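You operate a simulated robot arm through the tools that you are given. There is no shell and no other tool.

The job below is to be done with a simulated robot arm. You get a single attempt, and the scene is never put back.

TASK
Pull the 2  plug and bring the cream meter's pointer into green.
Fine: plug in the plug rest and coil slider at START before the brass link goes ON, range to LOW only after that, pointer set by the coil slider and never past the scale's end, link OFF and range HIGH afterwards, other plugs left alone. Set down upright: what you pick out. Where these are worked on the way, their far stop is far enough and under half their travel is too little: brass link.

Only the result counts: the job must be done as asked and must still hold three seconds after the hand-in. Knocking over, shifting, dropping, spilling or breaking anything else fails it.

THE ROBOT
A 7-joint arm with a two-finger parallel gripper, fixed in place. Base frame: the origin is on the floor under the middle of its stand, x ahead of it, y to its left, z up; the work surface is at about z = 800. Lengths are in mm, angles in rad, forces in N, time in s.
With the tool pointing down near the work surface it reaches from about 280 to 720 mm from the base axis. Its first joint turns from -2.897 to 2.897 rad. Payload 3.43 kg.
Tool frame: the origin (TCP) lies between the finger pads and is the grasp point; the fingertips stand 30 mm ahead of it; z points along the fingers, y is the line along which they close. The gripper opens to 94 mm. The fingers are 28 mm wide and 10 mm thick; the gripper's body (50 by 96 mm) begins 55 mm behind the TCP.
Orientation is that of the tool frame in the base frame, as a unit quaternion [x, y, z, w]. With the fingers straight down and closing along the base's y, the tool's x points along the base's -x, its y along +y and its z along -z.

THE INTERFACE
- The arm moves only by the tool apply_moves. Its argument "plan" is a list of rows, each an object (a shift or turn left out is 0, a gripper value left out holds the last) with "linear": the shift along the tool's x, y, z in mm, a list of three; "angular": the turn, a rotation vector about the tool's x, y, z in rad, a list of three; "gripper": the gripper command, from -1 (fully open) to 1 (shut), values between in proportion. In form: [{"linear": [tx, ty, tz], "angular": [rx, ry, rz], "gripper": gripper}, ...]. A call has 1 to 20 rows; each row shifts and turns the commanded pose from where the row before left it, along the tool's axes as they then stand. Each row takes 0.2 s and may step no farther than 50 mm and 0.15 rad from the row before; otherwise, or with a gripper value out of range, the whole call is refused. A pose out of reach is approached as far as the arm can. The call stops where the force on the tool passes 40 N (or 10 N more than at its start, if that is more) or the arm is blocked; 0.2 s more then pass. The fingers move at their own pace (about 108 mm/s each) and stop on an object; they squeeze with about 36 N. The grip force told is the motor's: it shows also when the fingers shut on nothing. Time passes only in rows, and 0.2 s behind the last, so rows that do not move let the fingers close. The reply holds the time, the measured pose of the TCP, the force on the tool along the base axes, the opening and the grip force, in the units named above and with some noise, with the torque about the TCP (base axes, N m) and any sound that the robot's microphone picked up.
- Cameras (640 x 400 px; columns grow to the right, rows downward): "scene" is fixed at [54.5, -515.1, 1579]; the picture's right is [0.86, -0.51, 0.00], its down [-0.32, -0.53, -0.79] and it looks along [0.40, 0.68, -0.62] (base axes); focal length 311 px, centre (320, 200). "wrist" rides on the gripper at [76, 14, -103] in the tool frame; the picture's right is [-0.18, 0.98, 0.00], its down [-0.75, -0.14, -0.64] and it looks along [-0.63, -0.12, 0.77] (tool axes); focal length 243 px, centre (320, 200). There is no depth. A picture from a camera that has moved, and an enlarged one, comes with that camera's place and axes in the base frame and with its lens. The place of the scene camera against the robot may be out by one fixed shift of up to 25 mm in any direction.
- capture(camera): a new picture of that camera. The clock stands still meanwhile.
- slide_trunk(by): moves the trunk up (or, below 0, down) by that many mm; the arm rides with it, the base frame stays. It gives what a move gives, with no picture.
- inspect(camera, box): a new picture of the part [left, top, right, bottom] of that camera's present view, enlarged. The clock stands still meanwhile.
- close_job(): hands the job in; it is judged then, once.

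Nothing tells you positions but the pictures and the camera data. Unless the task says otherwise, let go and move clear before handing in.

The tools are called after "Request:" as name(argument=value, ...) on one line, values as JSON. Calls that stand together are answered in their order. apply_moves: Moves the arm, as the interface text tells. Its arguments: {"type":"object","properties":{"plan":{"type":"array"}},"required":["plan"]} The other tools are called the same way: slide_trunk (by) moves the trunk up or down; capture (camera) takes a picture; inspect (camera, box) takes an enlarged picture of a part of a camera's view; close_job () hands the job in.

At the start:

```text
t: 0.0
position: [414.7, 50.3, 1170.2]
tool_rot: [0.0, 1.0, 0.0, 0.0]
contact_force: [-0.1, 0.0, 0.1]
torque: [0.0, -0.02, -0.04]
grip_width: 93.9
grasp_force: 0.0
trunk travel left (down, up): [-200.0, 390.0]
```

scene: 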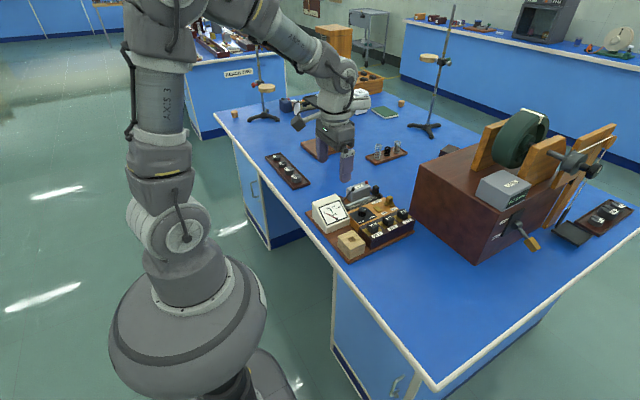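
wrist: 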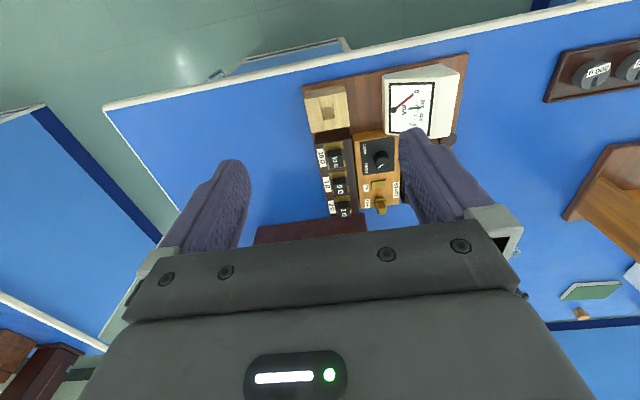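

I see a board with a cream meter, a plug box with three plugs, a range knob, a brass link and a plug rest; a coil slider is probably nearby. I'll look closer before moving.

Request:
inspect(camera="scene", box=[290, 170, 430, 270])

Request:
inspect(camera="wrist", box=[290, 40, 480, 230])

Request:
inspect(camera="scene", box=[400, 90, 640, 270])

Request:
inspect(camera="scene", box=[230, 80, 430, 200])

```text
4.00 times, centred on (360, 220) of scene
camera zoom: at [54.5, -515.1, 1579.0], right [0.86, -0.51, 0.0], down [-0.32, -0.53, -0.79], along [0.4, 0.68, -0.62], focal length 1245 px, centre (160, 120)
```

zoom: 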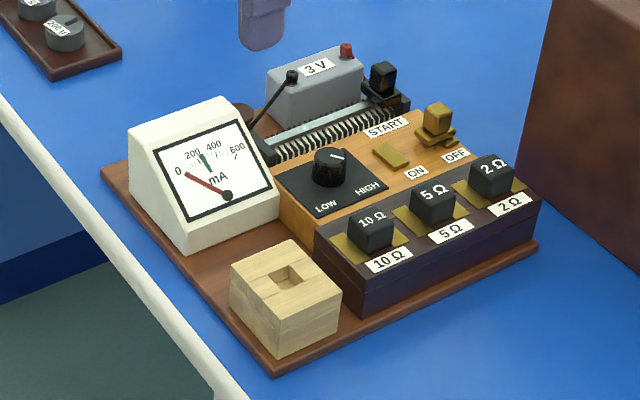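

```text
2.11 times, centred on (385, 135) of wrist
camera zoom: at [338.9, 64.6, 1273.9], right [0.18, 0.98, 0.0], down [0.75, -0.14, 0.64], along [0.63, -0.12, -0.77], focal length 511 px, centre (183, 337)
```

zoom: 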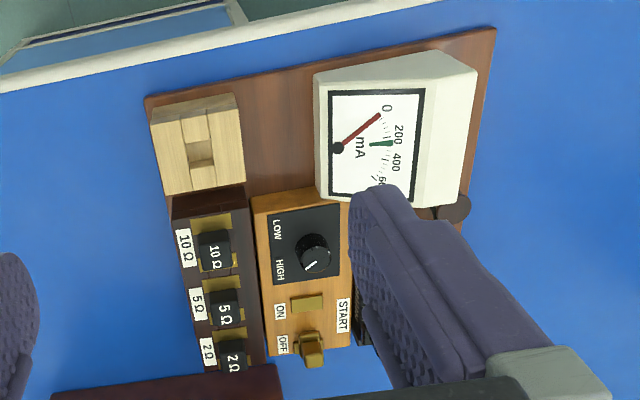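

```text
2.22 times, centred on (520, 180) of scene
camera zoom: at [54.5, -515.1, 1579.0], right [0.86, -0.51, 0.0], down [-0.32, -0.53, -0.79], along [0.4, 0.68, -0.62], focal length 692 px, centre (-124, 244)
```

zoom: 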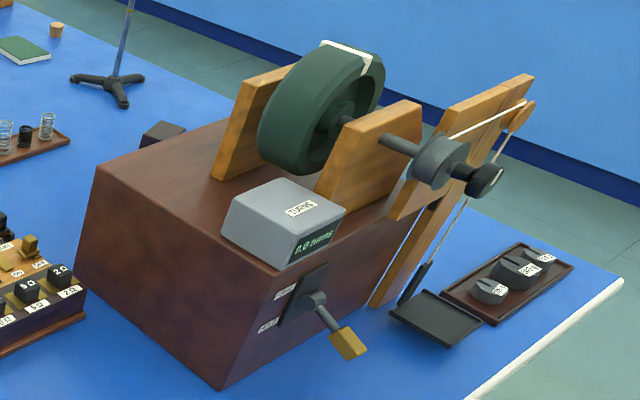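

```text
3.20 times, centred on (330, 140) of scene
camera zoom: at [54.5, -515.1, 1579.0], right [0.86, -0.51, 0.0], down [-0.32, -0.53, -0.79], along [0.4, 0.68, -0.62], focal length 996 px, centre (288, 392)
```

zoom: 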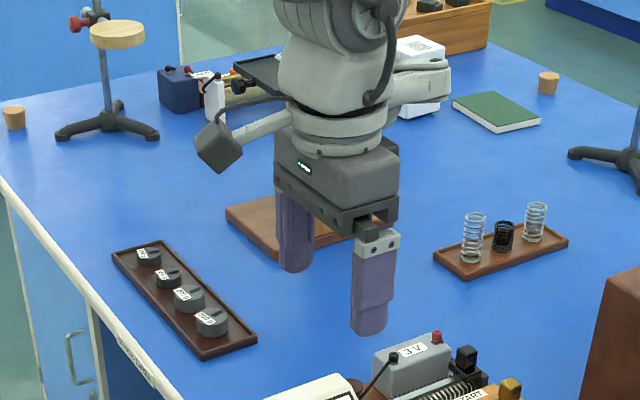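

The board seems to lie around x≈565, y≈130. I'll move the wrist camera closer over it for a clear view, staying well above everything.

Request:
apply_moves(plan=[{"linear": [-22, 24, 20], "gripper": -1}, {"linear": [-22, 24, 20]}, {"linear": [-22, 24, 20]}, {"linear": [-22, 24, 20]}, {"linear": [0, 0, 0]}])

Request:
capture(camera="wrist")

Request:
capture(camera="scene")

```text
t: 1.2
position: [502.9, 147.3, 1091.6]
tool_rot: [0.001, 1.0, 0.0, -0.001]
contact_force: [-0.7, 0.0, 0.7]
torque: [-0.01, -0.01, -0.01]
grip_width: 94.2
grasp_force: 0.0
trunk travel left (down, up): [-200.0, 390.0]
```

```text
taken
camera wrist: at [426.6, 161.8, 1194.3], right [0.19, 0.98, 0.0], down [0.75, -0.14, 0.64], along [0.63, -0.12, -0.77], focal length 243 px, centre (320, 200)
```

wrist: 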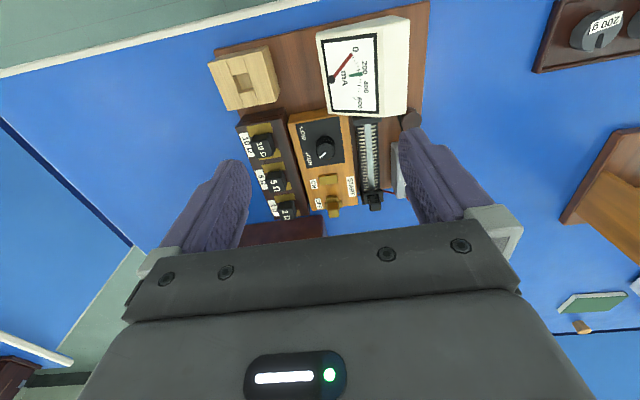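

```text
taken
```

scene: 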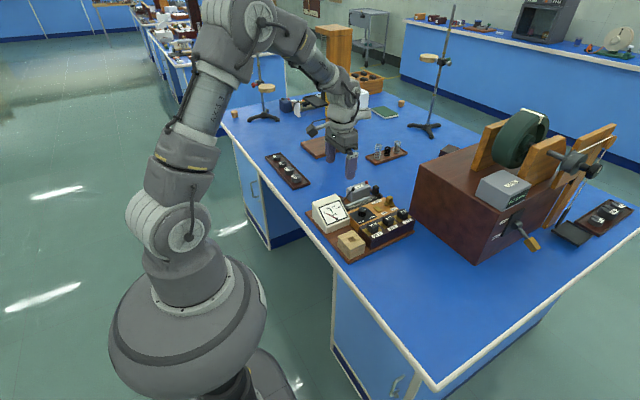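

Request:
inspect(camera="wrist", box=[200, 0, 440, 230])

Request:
inspect(camera="scene", box=[330, 175, 420, 240])

```text
1.74 times, centred on (320, 115) of wrist
camera zoom: at [426.6, 161.8, 1194.3], right [0.19, 0.98, 0.0], down [0.75, -0.14, 0.64], along [0.63, -0.12, -0.77], focal length 422 px, centre (320, 348)
```

zoom: 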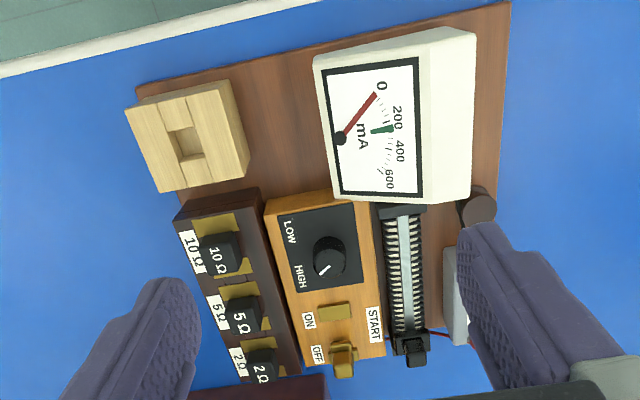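

```text
6.15 times, centred on (375, 208) of scene
camera zoom: at [54.5, -515.1, 1579.0], right [0.86, -0.51, 0.0], down [-0.32, -0.53, -0.79], along [0.4, 0.68, -0.62], focal length 1915 px, centre (-18, 154)
```

zoom: 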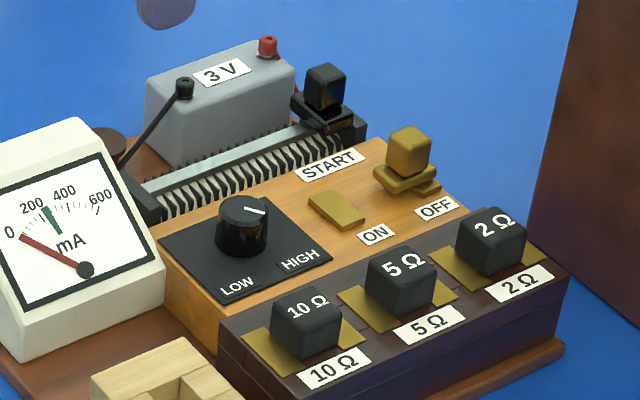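

The slider already looks to be at the START end and the range knob at HIGH. I'll take a second, closer wrist view to triangulate heights before touching anything.

Request:
apply_moves(plan=[{"linear": [-25, -7, 22], "gripper": -1}, {"linear": [-25, -7, 22]}, {"linear": [-25, -7, 22]}, {"linear": [-22, -6, 20]}, {"linear": [0, 0, 0]}])

Request:
capture(camera="wrist")

Request:
inspect(camera="wrist", box=[240, 40, 420, 240])

```text
t: 2.4
position: [600.8, 119.8, 1004.4]
tool_rot: [0.0, 1.0, 0.001, 0.0]
contact_force: [0.3, -0.4, 0.4]
torque: [0.0, 0.0, 0.01]
grip_width: 93.9
grasp_force: 0.1
trunk travel left (down, up): [-200.0, 390.0]
```

```text
taken
camera wrist: at [523.7, 133.2, 1108.3], right [0.18, 0.98, 0.0], down [0.75, -0.14, 0.64], along [0.63, -0.12, -0.77], focal length 243 px, centre (320, 200)
```

wrist: 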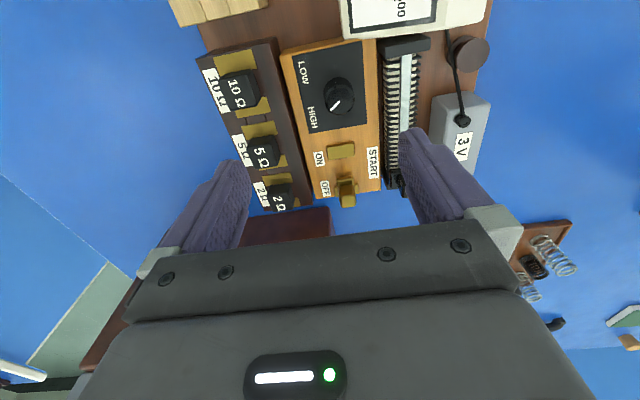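

```text
2.00 times, centred on (330, 140) of wrist
camera zoom: at [523.7, 133.2, 1108.3], right [0.18, 0.98, 0.0], down [0.75, -0.14, 0.64], along [0.63, -0.12, -0.77], focal length 485 px, centre (300, 320)
```

zoom: 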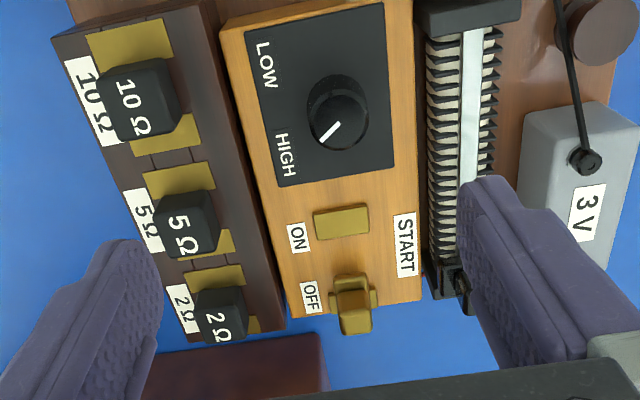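

I'll calibrate the scene camera's shift using the known gripper position, then triangulate the plug, link and slider.

Request:
inspect(camera="scene", box=[320, 110, 440, 230])

Request:
capture(camera="scene")

```text
3.33 times, centred on (380, 170) of scene
camera zoom: at [54.5, -515.1, 1579.0], right [0.86, -0.51, 0.0], down [-0.32, -0.53, -0.79], along [0.4, 0.68, -0.62], focal length 1037 px, centre (120, 300)
```

zoom: 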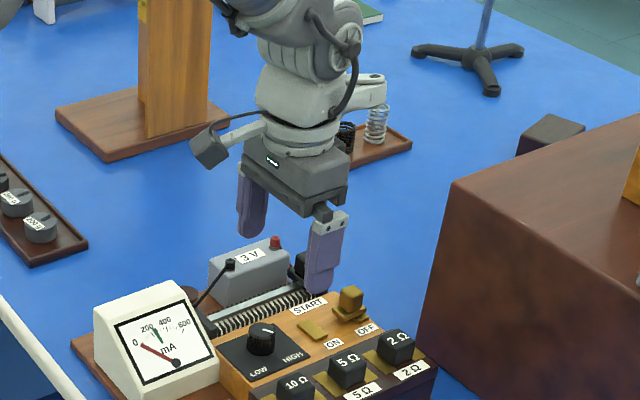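

```text
taken
```

scene: 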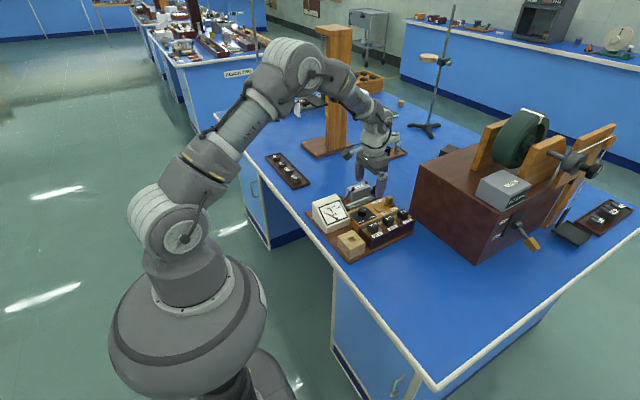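

Request:
inspect(camera="scene", box=[355, 150, 405, 205])

Request:
inspect(camera="scene", box=[360, 185, 420, 225])

```text
7.27 times, centred on (380, 178) of scene
camera zoom: at [54.5, -515.1, 1579.0], right [0.86, -0.51, 0.0], down [-0.32, -0.53, -0.79], along [0.4, 0.68, -0.62], focal length 2263 px, centre (-116, 364)
```

zoom: 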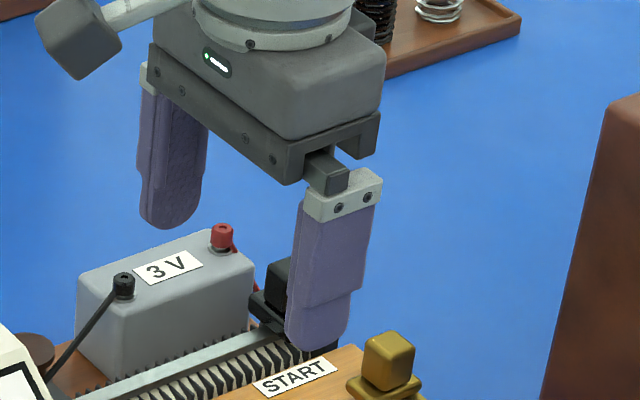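

```text
10.00 times, centred on (390, 205) of scene
camera zoom: at [54.5, -515.1, 1579.0], right [0.86, -0.51, 0.0], down [-0.32, -0.53, -0.79], along [0.4, 0.68, -0.62], focal length 3112 px, centre (-380, 150)
```

zoom: 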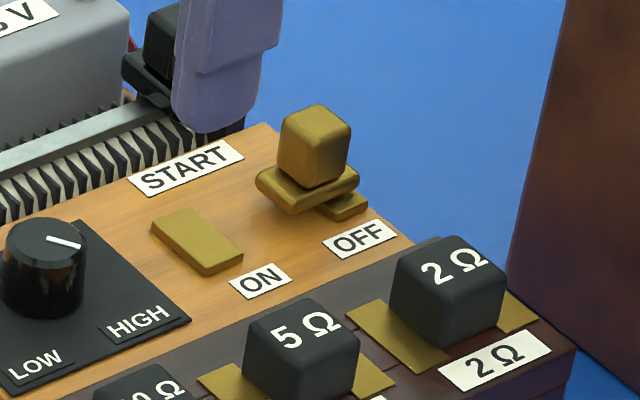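

The 2 Ω plug head seems to be at about (704, 49, top 884), the link knob at (712, 131), the slider knob at (703, 200) and the plug rest hole at (491, 52). I'll move above the 2 Ω plug and check alignment.

Request:
apply_moves(plan=[{"linear": [-35, -23.5, 0], "gripper": -0.1}, {"linear": [-35, -23.5, 0]}, {"linear": [-33.2, -23.3, 0]}, {"linear": [0, 0, 30]}, {"linear": [0, 0, 0]}])

Request:
capture(camera="wrist")

Request:
inspect(camera="scene", box=[360, 140, 440, 230])

```text
t: 3.6
position: [702.6, 48.6, 974.8]
tool_rot: [-0.001, 1.0, 0.0, 0.0]
contact_force: [0.0, -0.1, -0.3]
torque: [-0.07, -0.01, -0.01]
grip_width: 51.8
grasp_force: 0.1
trunk travel left (down, up): [-200.0, 390.0]
```

```text
taken
camera wrist: at [627.4, 62.5, 1078.2], right [0.18, 0.98, 0.0], down [0.75, -0.14, 0.64], along [0.63, -0.12, -0.77], focal length 243 px, centre (320, 200)
```

wrist: 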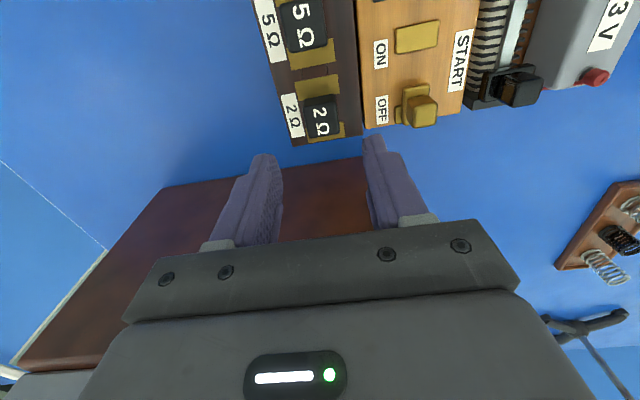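

```text
4.44 times, centred on (400, 185) of scene
camera zoom: at [54.5, -515.1, 1579.0], right [0.86, -0.51, 0.0], down [-0.32, -0.53, -0.79], along [0.4, 0.68, -0.62], focal length 1383 px, centre (-36, 267)
```

zoom: 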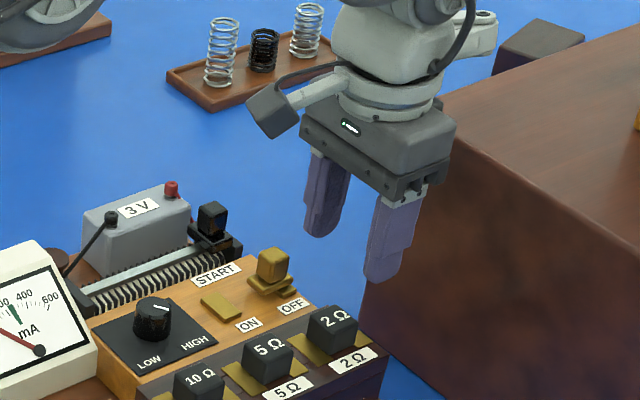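

The plug is right below the gripper. Descending so the fingertips straddle the 2 Ω head, stopping just above the brass.

Request:
apply_moves(plan=[{"linear": [-1, 1, 30]}, {"linear": [0, 0, 25]}, {"linear": [0, 0, 15]}, {"linear": [0, 0, 6]}, {"linear": [0, 0, 0]}])

Request:
capture(camera="wrist")

Request:
inspect(camera="scene", box=[360, 170, 440, 230])

```text
t: 4.8
position: [703.8, 50.7, 899.0]
tool_rot: [0.0, 1.0, 0.0, 0.0]
contact_force: [-0.6, -0.2, 0.4]
torque: [0.0, 0.0, -0.03]
grip_width: 51.6
grasp_force: 0.0
trunk travel left (down, up): [-200.0, 390.0]
```

```text
taken
camera wrist: at [628.2, 64.7, 1001.8], right [0.18, 0.98, 0.0], down [0.75, -0.14, 0.64], along [0.63, -0.12, -0.77], focal length 243 px, centre (320, 200)
```

wrist: 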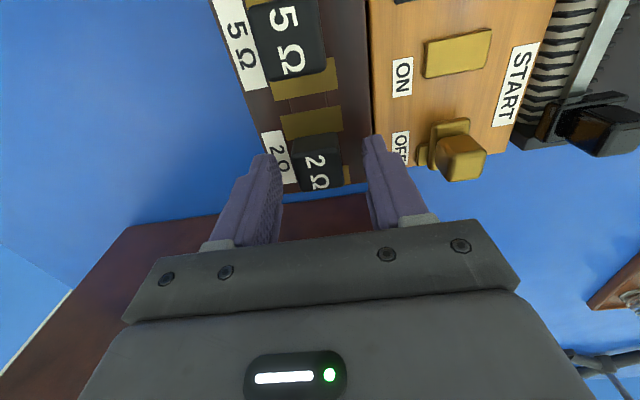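

```text
6.67 times, centred on (400, 200) of scene
camera zoom: at [54.5, -515.1, 1579.0], right [0.86, -0.51, 0.0], down [-0.32, -0.53, -0.79], along [0.4, 0.68, -0.62], focal length 2075 px, centre (-213, 200)
```

zoom: 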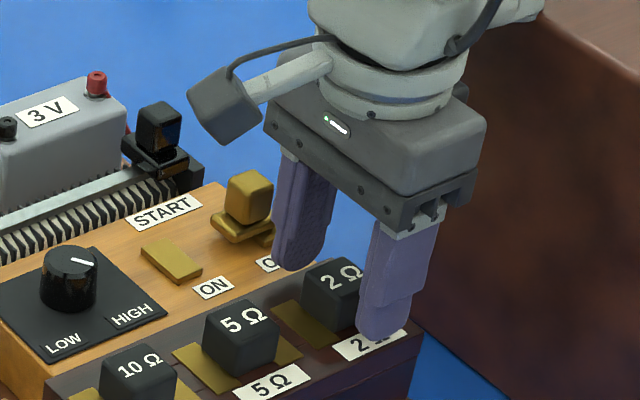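

Request:
apply_moves(plan=[{"linear": [0, 0, 2]}, {"gripper": 1}, {"gripper": 1}, {"gripper": 1}])

Request:
capture(camera="wrist")

```text
t: 5.8
position: [704.5, 50.9, 897.4]
tool_rot: [0.0, 1.0, 0.0, -0.001]
contact_force: [0.0, -0.5, 0.5]
torque: [-0.01, -0.03, 0.02]
grip_width: 26.8
grasp_force: 35.8
trunk travel left (down, up): [-200.0, 390.0]
```

```text
taken
camera wrist: at [627.6, 64.7, 999.9], right [0.18, 0.98, 0.0], down [0.75, -0.14, 0.64], along [0.63, -0.12, -0.77], focal length 243 px, centre (320, 200)
```

wrist: 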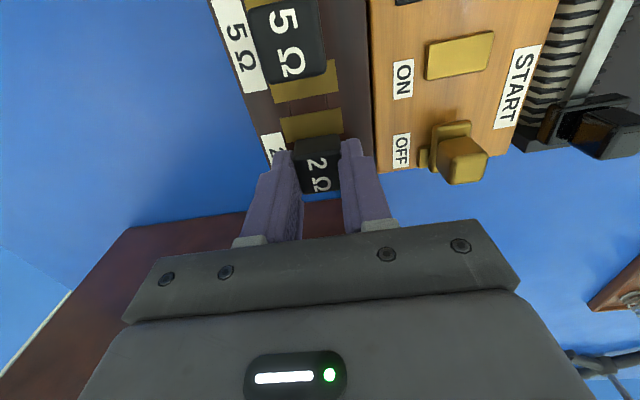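

Gripped on a 26.8 mm head. Now I'll pull straight up gently.

Request:
apply_moves(plan=[{"linear": [0, 0, -5]}, {"linear": [0, 0, -8]}, {"linear": [0, 0, -12]}, {"linear": [0, 0, -20]}, {"linear": [0, 0, -20]}, {"linear": [0, 0, 0]}])

Request:
capture(camera="wrist")

Request:
inspect(camera="scene", box=[360, 150, 440, 220])

```text
t: 7.2
position: [704.3, 49.3, 963.2]
tool_rot: [0.001, 1.0, 0.0, 0.0]
contact_force: [-0.5, 0.4, -0.2]
torque: [-0.01, -0.02, 0.03]
grip_width: 0.0
grasp_force: 33.0
trunk travel left (down, up): [-200.0, 390.0]
```

```text
taken
camera wrist: at [628.1, 63.4, 1064.9], right [0.18, 0.98, 0.0], down [0.75, -0.14, 0.64], along [0.63, -0.12, -0.77], focal length 243 px, centre (320, 200)
```

wrist: 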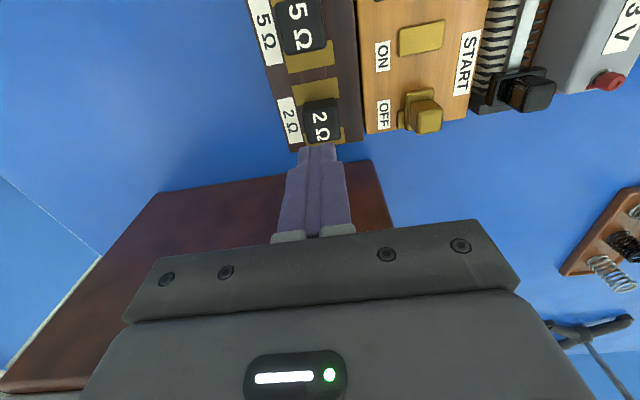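

```text
5.71 times, centred on (400, 185) of scene
camera zoom: at [54.5, -515.1, 1579.0], right [0.86, -0.51, 0.0], down [-0.32, -0.53, -0.79], along [0.4, 0.68, -0.62], focal length 1778 px, centre (-137, 286)
```

zoom: 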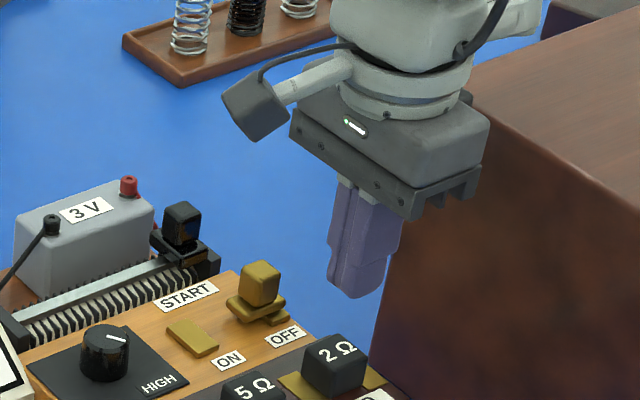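

The fingers slipped off; the plug stayed seated. I'll look closely at the plug before gripping deeper.

Request:
inspect(camera="wrist", box=[260, 70, 380, 170])

Request:
inspect(camera="scene", box=[380, 195, 420, 225])

```text
4.00 times, centred on (320, 120) of wrist
camera zoom: at [628.1, 63.4, 1064.9], right [0.18, 0.98, 0.0], down [0.75, -0.14, 0.64], along [0.63, -0.12, -0.77], focal length 970 px, centre (320, 520)
```

zoom: 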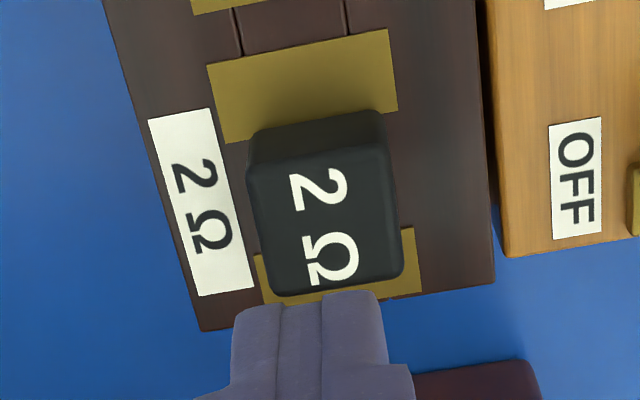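

```text
13.33 times, centred on (400, 210) of scene
camera zoom: at [54.5, -515.1, 1579.0], right [0.86, -0.51, 0.0], down [-0.32, -0.53, -0.79], along [0.4, 0.68, -0.62], focal length 4149 px, centre (-747, 67)
```

zoom: 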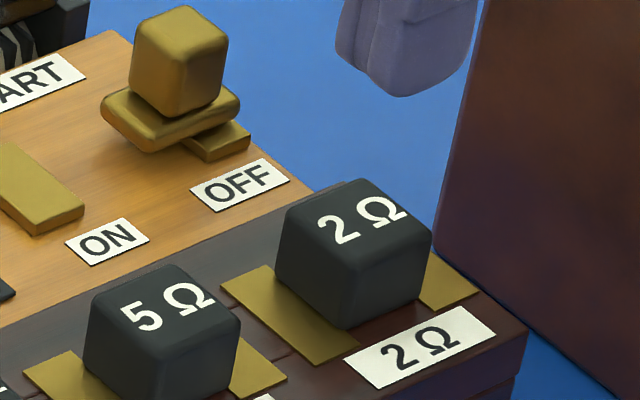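

The plug is fully seated with its head from about z 862 to 886. I'll regrip as deep as possible, then pull slowly and watch the force.

Request:
apply_moves(plan=[{"linear": [0, 0, 0], "gripper": -0.1}, {"linear": [0, 0, 0]}, {"linear": [0, 0, 30]}, {"linear": [0, 0, 25]}, {"linear": [0, 0, 10]}, {"linear": [0, 0, 2]}, {"linear": [0, 0, 2]}, {"linear": [0, 0, 0]}])

Request:
capture(camera="wrist")

Request:
inspect(camera="scene", box=[370, 180, 430, 230])

```text
t: 9.0
position: [704.2, 49.8, 893.7]
tool_rot: [0.0, 1.0, 0.0, 0.0]
contact_force: [-0.6, 0.1, -0.4]
torque: [0.01, 0.01, 0.02]
grip_width: 51.8
grasp_force: 0.0
trunk travel left (down, up): [-200.0, 390.0]
```

```text
taken
camera wrist: at [628.0, 63.8, 996.4], right [0.18, 0.98, 0.0], down [0.75, -0.14, 0.64], along [0.63, -0.12, -0.77], focal length 243 px, centre (320, 200)
```

wrist: 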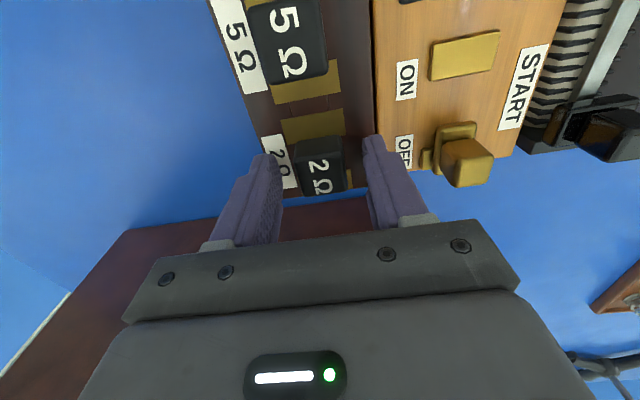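

```text
8.00 times, centred on (400, 205) of scene
camera zoom: at [54.5, -515.1, 1579.0], right [0.86, -0.51, 0.0], down [-0.32, -0.53, -0.79], along [0.4, 0.68, -0.62], focal length 2490 px, centre (-320, 160)
```

zoom: 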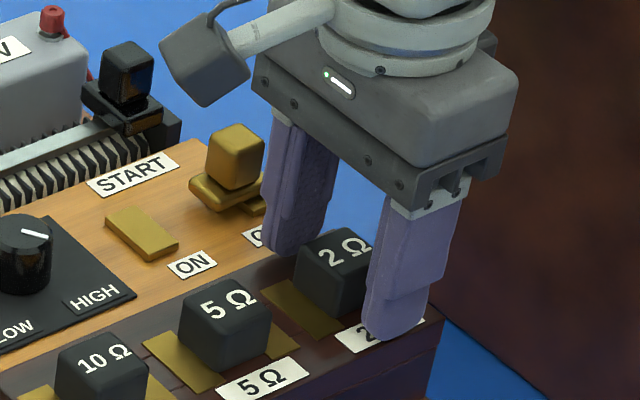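

Request:
apply_moves(plan=[{"linear": [0, 0, 1.5]}, {"gripper": 1}, {"gripper": 1}, {"gripper": 1}, {"linear": [0, 0, -1]}, {"linear": [0, 0, -1]}])

```text
t: 10.4
position: [703.4, 50.0, 894.6]
tool_rot: [0.0, 1.0, 0.0, 0.0]
contact_force: [-0.4, 0.3, 0.6]
torque: [-0.01, -0.03, 0.02]
grip_width: 26.6
grasp_force: 35.9
trunk travel left (down, up): [-200.0, 390.0]
```

Request:
apply_moves(plan=[{"linear": [0, 0, -2]}, {"linear": [0, 0, -2]}, {"linear": [0, 0, -2]}])

Request:
capture(camera="wrist")

Request:
inspect(camera="scene", box=[370, 180, 430, 230])

```text
t: 11.2
position: [704.7, 50.7, 899.0]
tool_rot: [-0.001, 1.0, 0.0, 0.0]
contact_force: [0.0, -1.0, -0.4]
torque: [-0.02, -0.04, -0.01]
grip_width: 26.7
grasp_force: 36.2
trunk travel left (down, up): [-200.0, 390.0]
```

```text
taken
camera wrist: at [627.9, 64.3, 1002.9], right [0.18, 0.98, 0.0], down [0.75, -0.14, 0.64], along [0.63, -0.12, -0.77], focal length 243 px, centre (320, 200)
```

wrist: 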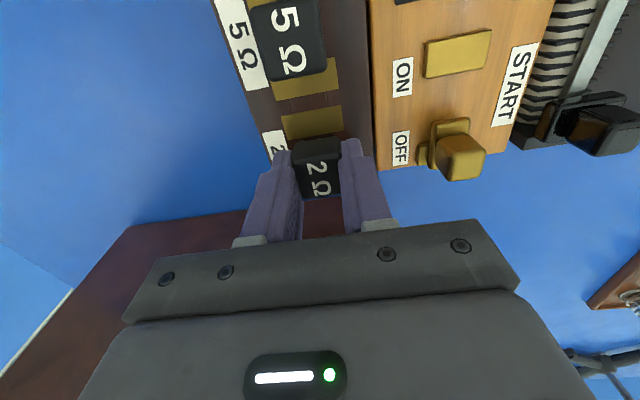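

```text
8.00 times, centred on (400, 205) of scene
camera zoom: at [54.5, -515.1, 1579.0], right [0.86, -0.51, 0.0], down [-0.32, -0.53, -0.79], along [0.4, 0.68, -0.62], focal length 2490 px, centre (-320, 160)
```

zoom: 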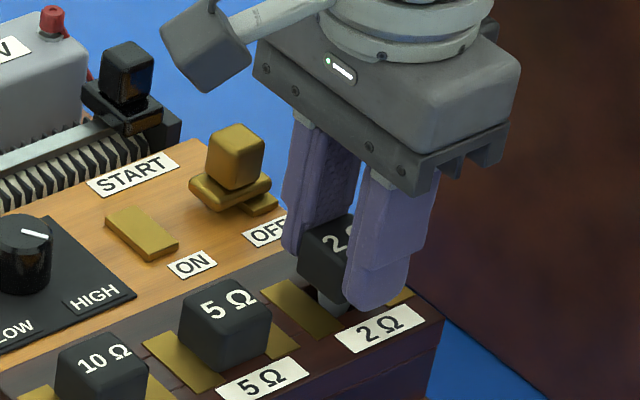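

The plug is coming up (metal shank visible). Continuing slowly.

Request:
apply_moves(plan=[{"linear": [0, 0, -2]}, {"linear": [0, 0, -2]}, {"linear": [0, 0, -2]}, {"linear": [0, 0, -2]}, {"linear": [0, 0, -2]}, {"linear": [0, 0, -2]}])

Request:
inspect(camera="scene", box=[370, 180, 430, 230])

```text
t: 12.6
position: [702.1, 48.7, 911.4]
tool_rot: [0.002, 1.0, 0.0, -0.001]
contact_force: [1.1, 0.3, -0.1]
torque: [0.0, -0.01, 0.0]
grip_width: 26.8
grasp_force: 36.0
trunk travel left (down, up): [-200.0, 390.0]
```

```text
8.00 times, centred on (400, 205) of scene
camera zoom: at [54.5, -515.1, 1579.0], right [0.86, -0.51, 0.0], down [-0.32, -0.53, -0.79], along [0.4, 0.68, -0.62], focal length 2490 px, centre (-320, 160)
```

zoom: 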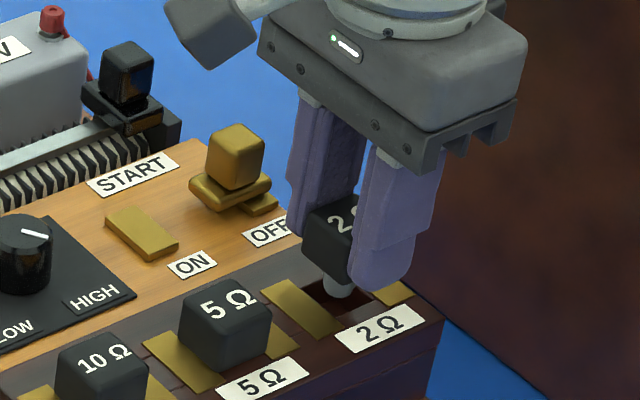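

Request:
apply_moves(plan=[{"linear": [0, 0, -3]}, {"linear": [0, 0, -4]}, {"linear": [0, 0, -5]}, {"linear": [0, 0, -6]}, {"linear": [0, 0, -8]}, {"linear": [0, 0, -10]}, {"linear": [0, 0, -10]}, {"linear": [0, 0, 0]}])

Request:
inspect(camera="scene", box=[370, 170, 430, 220])

Request:
capture(camera="wrist")

```text
t: 14.4
position: [704.8, 49.7, 957.5]
tool_rot: [0.0, 1.0, 0.0, 0.0]
contact_force: [0.1, 0.3, -0.4]
torque: [-0.01, -0.01, 0.03]
grip_width: 26.9
grasp_force: 35.9
trunk travel left (down, up): [-200.0, 390.0]
```

```text
8.00 times, centred on (400, 195) of scene
camera zoom: at [54.5, -515.1, 1579.0], right [0.86, -0.51, 0.0], down [-0.32, -0.53, -0.79], along [0.4, 0.68, -0.62], focal length 2490 px, centre (-320, 240)
```

zoom: 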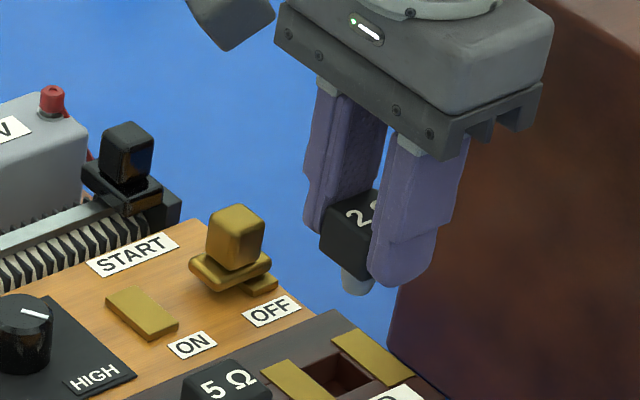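

```text
taken
camera wrist: at [628.1, 63.6, 1059.5], right [0.18, 0.98, 0.0], down [0.75, -0.14, 0.64], along [0.63, -0.12, -0.77], focal length 243 px, centre (320, 200)
```

wrist: 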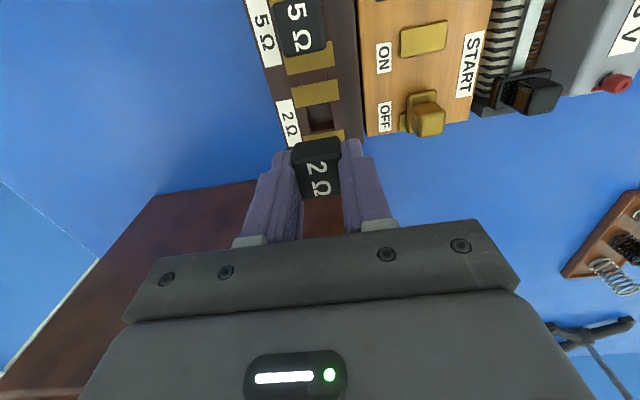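

The plug is free. Carrying it at a safe height toward the plug rest and viewing the hole.

Request:
apply_moves(plan=[{"linear": [0, 0, -12]}, {"linear": [0, 0, -12]}, {"linear": [30, 0, 0]}, {"linear": [40, 0, 0]}, {"linear": [40, 0, 0]}, {"linear": [40, 0, 0]}, {"linear": [40, 0, 0]}, {"linear": [30, 0, 0]}, {"linear": [15, 2, 0]}, {"linear": [0, 0, 0]}])

Request:
capture(camera="wrist")

Request:
inspect(camera="scene", box=[300, 170, 410, 270])

```text
t: 16.6
position: [468.8, 52.2, 981.7]
tool_rot: [-0.001, 1.0, 0.0, 0.0]
contact_force: [-0.3, -0.4, 0.2]
torque: [0.01, -0.01, 0.03]
grip_width: 26.7
grasp_force: 36.1
trunk travel left (down, up): [-200.0, 390.0]
```

```text
taken
camera wrist: at [393.0, 66.2, 1084.2], right [0.18, 0.98, 0.0], down [0.75, -0.14, 0.64], along [0.63, -0.12, -0.77], focal length 243 px, centre (320, 200)
```

wrist: 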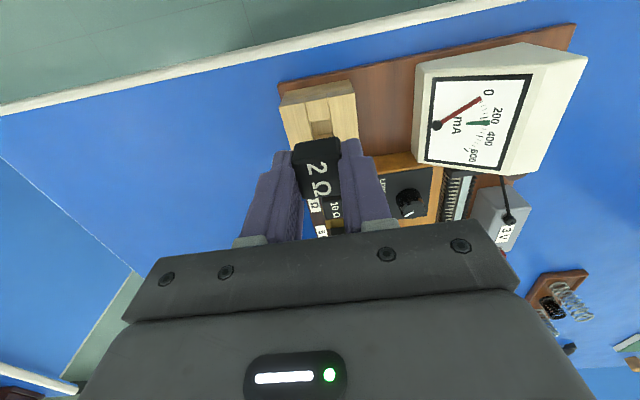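

```text
4.00 times, centred on (355, 220) of scene
camera zoom: at [54.5, -515.1, 1579.0], right [0.86, -0.51, 0.0], down [-0.32, -0.53, -0.79], along [0.4, 0.68, -0.62], focal length 1245 px, centre (180, 120)
```

zoom: 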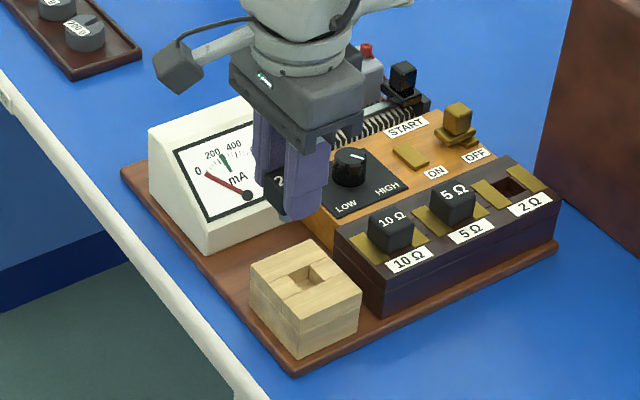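

Request:
inspect(camera="wrist", box=[265, 70, 375, 150])

Request:
inspect(camera="scene", box=[325, 215, 375, 265])

```text
5.00 times, centred on (320, 110) of wrist
camera zoom: at [393.0, 66.2, 1084.2], right [0.18, 0.98, 0.0], down [0.75, -0.14, 0.64], along [0.63, -0.12, -0.77], focal length 1213 px, centre (320, 650)
```

zoom: 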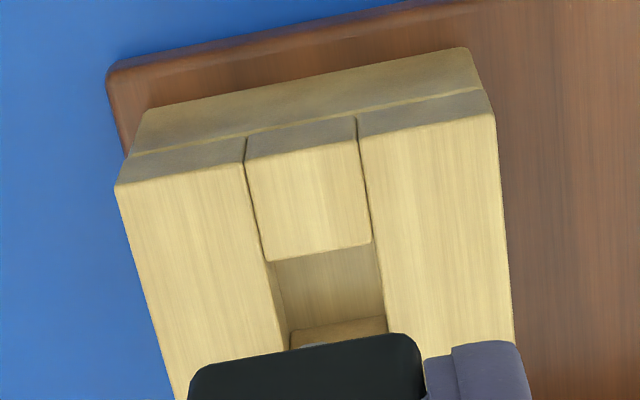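

```text
8.00 times, centred on (350, 240) of scene
camera zoom: at [54.5, -515.1, 1579.0], right [0.86, -0.51, 0.0], down [-0.32, -0.53, -0.79], along [0.4, 0.68, -0.62], focal length 2490 px, centre (80, -120)
```

zoom: 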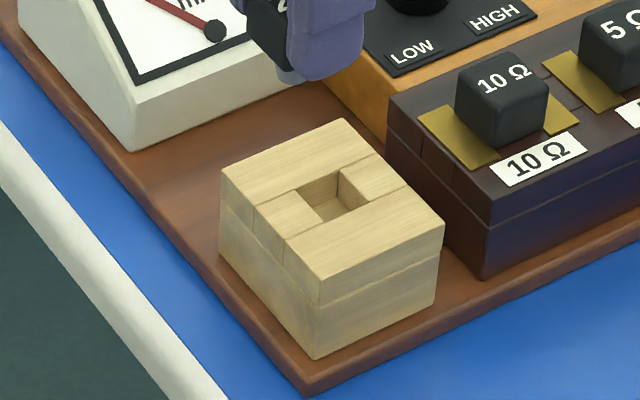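

Hole of the rest is about 20 mm square centred near (491, 49.5), rim at z≈859. I'll move above it, lower to just above the rim and check.

Request:
apply_moves(plan=[{"linear": [-22, -2.5, 0]}, {"linear": [0, 0, 25]}, {"linear": [0, 0, 25]}, {"linear": [0, 0, 13]}, {"linear": [0, 0, 0]}, {"linear": [0, 0, 0]}])

Request:
capture(camera="wrist")

Request:
inspect(camera="scene", box=[325, 205, 375, 255])

```text
t: 18.0
position: [491.6, 47.5, 918.0]
tool_rot: [0.001, 1.0, 0.001, 0.0]
contact_force: [-0.3, 0.0, -0.1]
torque: [0.0, 0.01, 0.03]
grip_width: 26.9
grasp_force: 36.0
trunk travel left (down, up): [-200.0, 390.0]
```

```text
taken
camera wrist: at [414.7, 62.4, 1020.9], right [0.18, 0.98, 0.0], down [0.75, -0.14, 0.64], along [0.63, -0.12, -0.77], focal length 243 px, centre (320, 200)
```

wrist: 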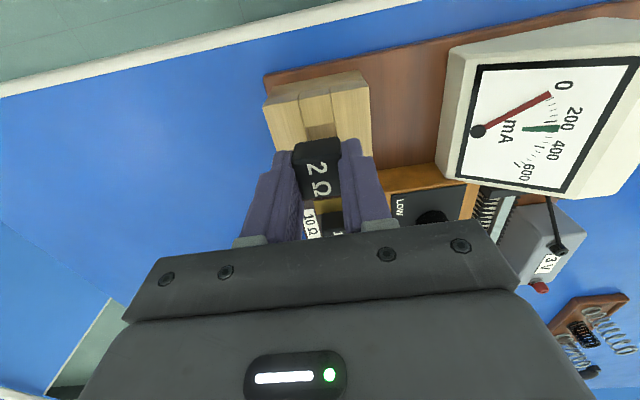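

```text
8.00 times, centred on (350, 230) of scene
camera zoom: at [54.5, -515.1, 1579.0], right [0.86, -0.51, 0.0], down [-0.32, -0.53, -0.79], along [0.4, 0.68, -0.62], focal length 2490 px, centre (80, -40)
```

zoom: 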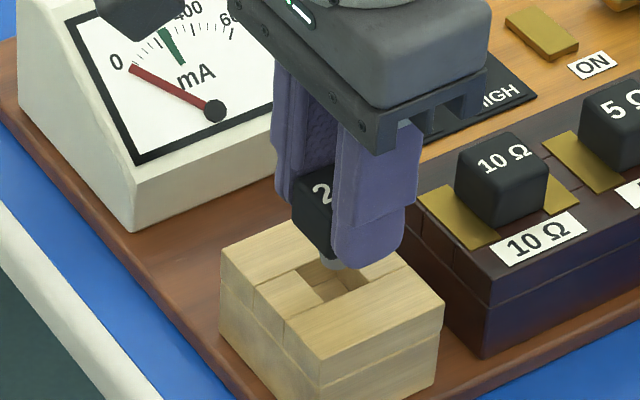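

Alignment checks out in both views. Lowering slowly into the hole in stages.

Request:
apply_moves(plan=[{"linear": [0, 0, 4]}, {"linear": [0, 0, 4]}, {"linear": [0, 0, 3]}, {"linear": [0, 0, 2]}, {"linear": [0, 0, 2]}])

Request:
inspect(camera="scene", box=[325, 205, 375, 255])

```text
t: 19.2
position: [491.6, 49.9, 903.0]
tool_rot: [0.001, 1.0, 0.0, 0.0]
contact_force: [0.0, -0.4, 0.1]
torque: [0.02, 0.02, 0.0]
grip_width: 26.9
grasp_force: 36.1
trunk travel left (down, up): [-200.0, 390.0]
```

```text
8.00 times, centred on (350, 230) of scene
camera zoom: at [54.5, -515.1, 1579.0], right [0.86, -0.51, 0.0], down [-0.32, -0.53, -0.79], along [0.4, 0.68, -0.62], focal length 2490 px, centre (80, -40)
```

zoom: 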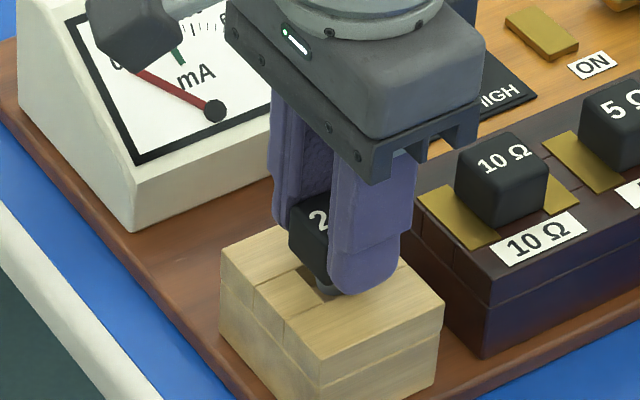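

Request:
apply_moves(plan=[{"linear": [0, 0, 2]}, {"linear": [0, 0, 2]}, {"linear": [0, 0, 2]}, {"linear": [0, 0, 2]}])

Request:
inspect(camera="scene", box=[325, 205, 375, 255])

```text
t: 20.2
position: [492.0, 49.2, 895.2]
tool_rot: [0.002, 1.0, 0.0, 0.0]
contact_force: [-0.2, -0.3, -0.2]
torque: [0.01, 0.02, -0.03]
grip_width: 26.6
grasp_force: 36.0
trunk travel left (down, up): [-200.0, 390.0]
```

```text
8.00 times, centred on (350, 230) of scene
camera zoom: at [54.5, -515.1, 1579.0], right [0.86, -0.51, 0.0], down [-0.32, -0.53, -0.79], along [0.4, 0.68, -0.62], focal length 2490 px, centre (80, -40)
```

zoom: 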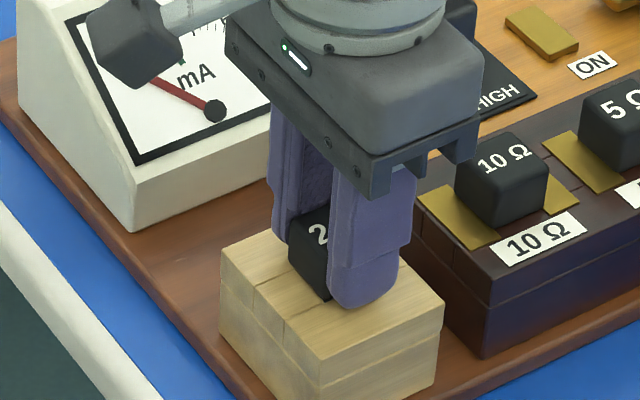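

Request:
apply_moves(plan=[{"linear": [0, 0, 1]}, {"linear": [0, 0, 1]}, {"linear": [0, 0, 1]}])

Request:
inspect(camera="scene", box=[335, 220, 365, 250])

```text
t: 21.0
position: [491.0, 49.9, 892.6]
tool_rot: [0.001, 1.0, 0.0, 0.0]
contact_force: [-0.2, 0.4, 0.4]
torque: [0.0, -0.01, 0.03]
grip_width: 26.9
grasp_force: 35.5
trunk travel left (down, up): [-200.0, 390.0]
```

```text
13.33 times, centred on (350, 235) of scene
camera zoom: at [54.5, -515.1, 1579.0], right [0.86, -0.51, 0.0], down [-0.32, -0.53, -0.79], along [0.4, 0.68, -0.62], focal length 4149 px, centre (-80, -267)
```

zoom: 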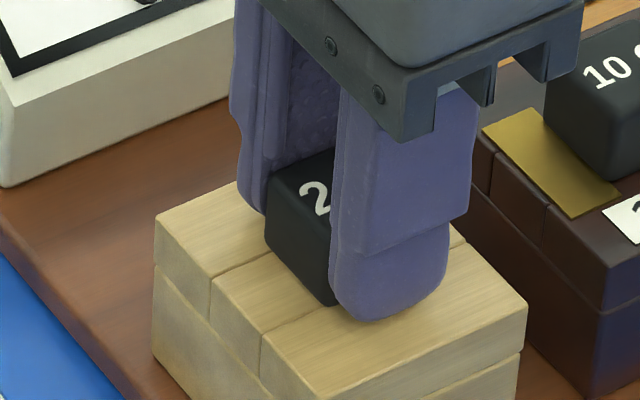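

Request:
apply_moves(plan=[{"linear": [0, 0, 1]}, {"linear": [0, 0, 0.7]}])

Request:
inspect(camera="scene", box=[335, 220, 365, 250])

```text
t: 21.6
position: [491.0, 50.7, 892.0]
tool_rot: [0.0, 1.0, 0.0, 0.001]
contact_force: [-0.1, -0.1, 12.7]
torque: [0.0, 0.08, -0.05]
grip_width: 26.8
grasp_force: 36.2
trunk travel left (down, up): [-200.0, 390.0]
```

```text
13.33 times, centred on (350, 235) of scene
camera zoom: at [54.5, -515.1, 1579.0], right [0.86, -0.51, 0.0], down [-0.32, -0.53, -0.79], along [0.4, 0.68, -0.62], focal length 4149 px, centre (-80, -267)
```

zoom: 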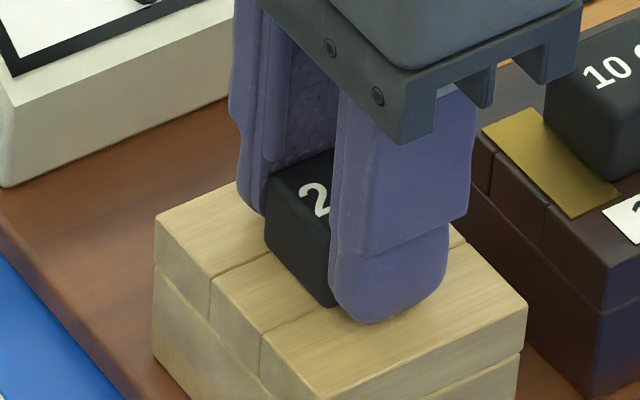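

The plug is seated (12.7 N upward contact). I'll ease off slightly, open, and retract straight up.

Request:
apply_moves(plan=[{"linear": [0, 0, -0.7]}, {"gripper": 0.3}, {"gripper": 0.0}, {"gripper": -0.1}, {"linear": [0, 0, -10]}, {"linear": [0, 0, -20]}, {"linear": [0, 0, -30]}, {"linear": [0, 0, -30]}, {"linear": [0, 0, 0]}])

Request:
inspect(camera="scene", box=[330, 210, 380, 260])

Request:
capture(camera="wrist")

```text
t: 23.6
position: [491.2, 50.8, 982.1]
tool_rot: [0.001, 1.0, 0.0, 0.001]
contact_force: [-0.1, -0.4, 0.0]
torque: [-0.01, 0.0, -0.02]
grip_width: 51.7
grasp_force: 0.2
trunk travel left (down, up): [-200.0, 390.0]
```

```text
8.00 times, centred on (355, 235) of scene
camera zoom: at [54.5, -515.1, 1579.0], right [0.86, -0.51, 0.0], down [-0.32, -0.53, -0.79], along [0.4, 0.68, -0.62], focal length 2490 px, centre (40, -80)
```

zoom: 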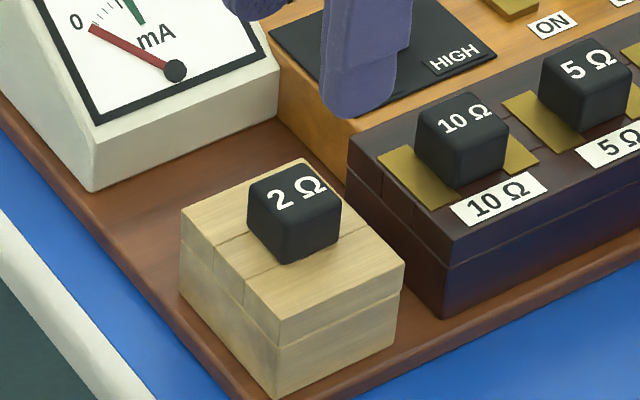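

```text
taken
camera wrist: at [415.0, 64.7, 1085.7], right [0.19, 0.98, 0.0], down [0.75, -0.14, 0.64], along [0.63, -0.12, -0.77], focal length 243 px, centre (320, 200)
```

wrist: 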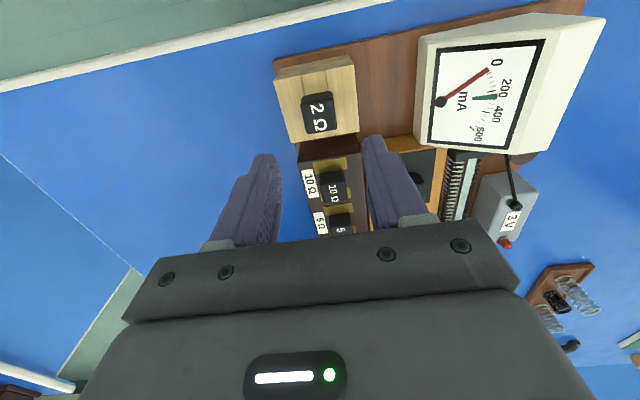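

The plug stands upright in the rest. Next I'll go above the brass link knob (about x 711, y 130) and also check that the slider is right at its START end.

Request:
apply_moves(plan=[{"linear": [-36.6, 13.5, 0], "gripper": -0.1}, {"linear": [-36.6, 13.5, 0]}, {"linear": [-36.6, 13.5, 0]}, {"linear": [-36.6, 13.5, 0]}, {"linear": [-36.6, 13.5, 0]}, {"linear": [-36.6, 13.5, 0]}, {"linear": [0, 0, 20]}, {"linear": [0, 0, 0]}])

Request:
capture(camera="wrist")

Request:
inspect(camera="scene", box=[340, 160, 420, 220])

```text
t: 25.4
position: [713.8, 132.2, 961.6]
tool_rot: [0.002, 1.0, 0.0, -0.001]
contact_force: [-0.2, -0.6, -0.1]
torque: [0.03, -0.01, 0.0]
grip_width: 51.7
grasp_force: 0.0
trunk travel left (down, up): [-200.0, 390.0]
```

```text
taken
camera wrist: at [636.4, 146.2, 1064.7], right [0.18, 0.98, 0.0], down [0.75, -0.14, 0.64], along [0.63, -0.12, -0.77], focal length 243 px, centre (320, 200)
```

wrist: 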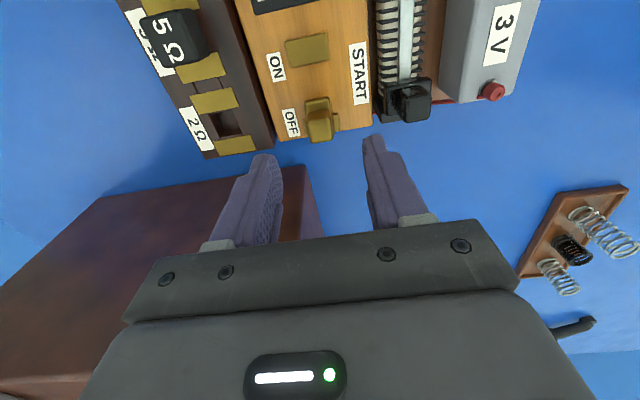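

```text
6.67 times, centred on (380, 190) of scene
camera zoom: at [54.5, -515.1, 1579.0], right [0.86, -0.51, 0.0], down [-0.32, -0.53, -0.79], along [0.4, 0.68, -0.62], focal length 2075 px, centre (-80, 267)
```

zoom: 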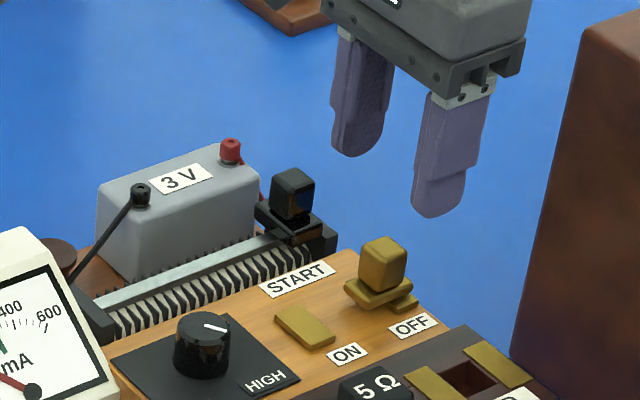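

Request:
inspect(camera="wrist", box=[260, 50, 450, 160])

Request:
inspect(camera="scene", box=[365, 175, 405, 210])

```text
3.37 times, centred on (355, 105) of wrist
camera zoom: at [636.4, 146.2, 1064.7], right [0.18, 0.98, 0.0], down [0.75, -0.14, 0.64], along [0.63, -0.12, -0.77], focal length 817 px, centre (202, 520)
```

zoom: 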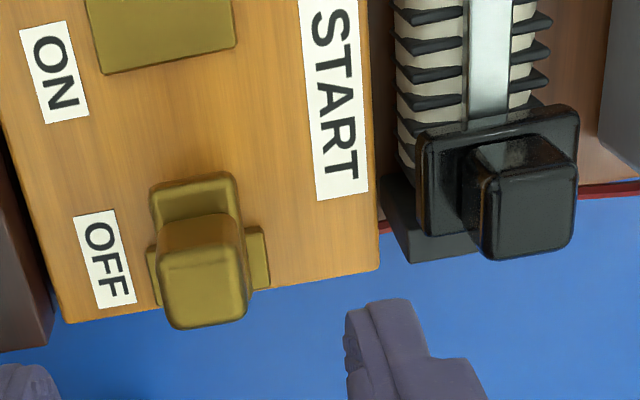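

```text
11.43 times, centred on (385, 192) of scene
camera zoom: at [54.5, -515.1, 1579.0], right [0.86, -0.51, 0.0], down [-0.32, -0.53, -0.79], along [0.4, 0.68, -0.62], focal length 3556 px, centre (-423, 286)
```

zoom: 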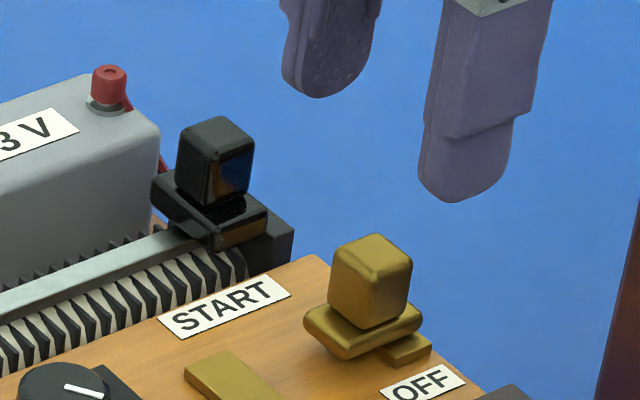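

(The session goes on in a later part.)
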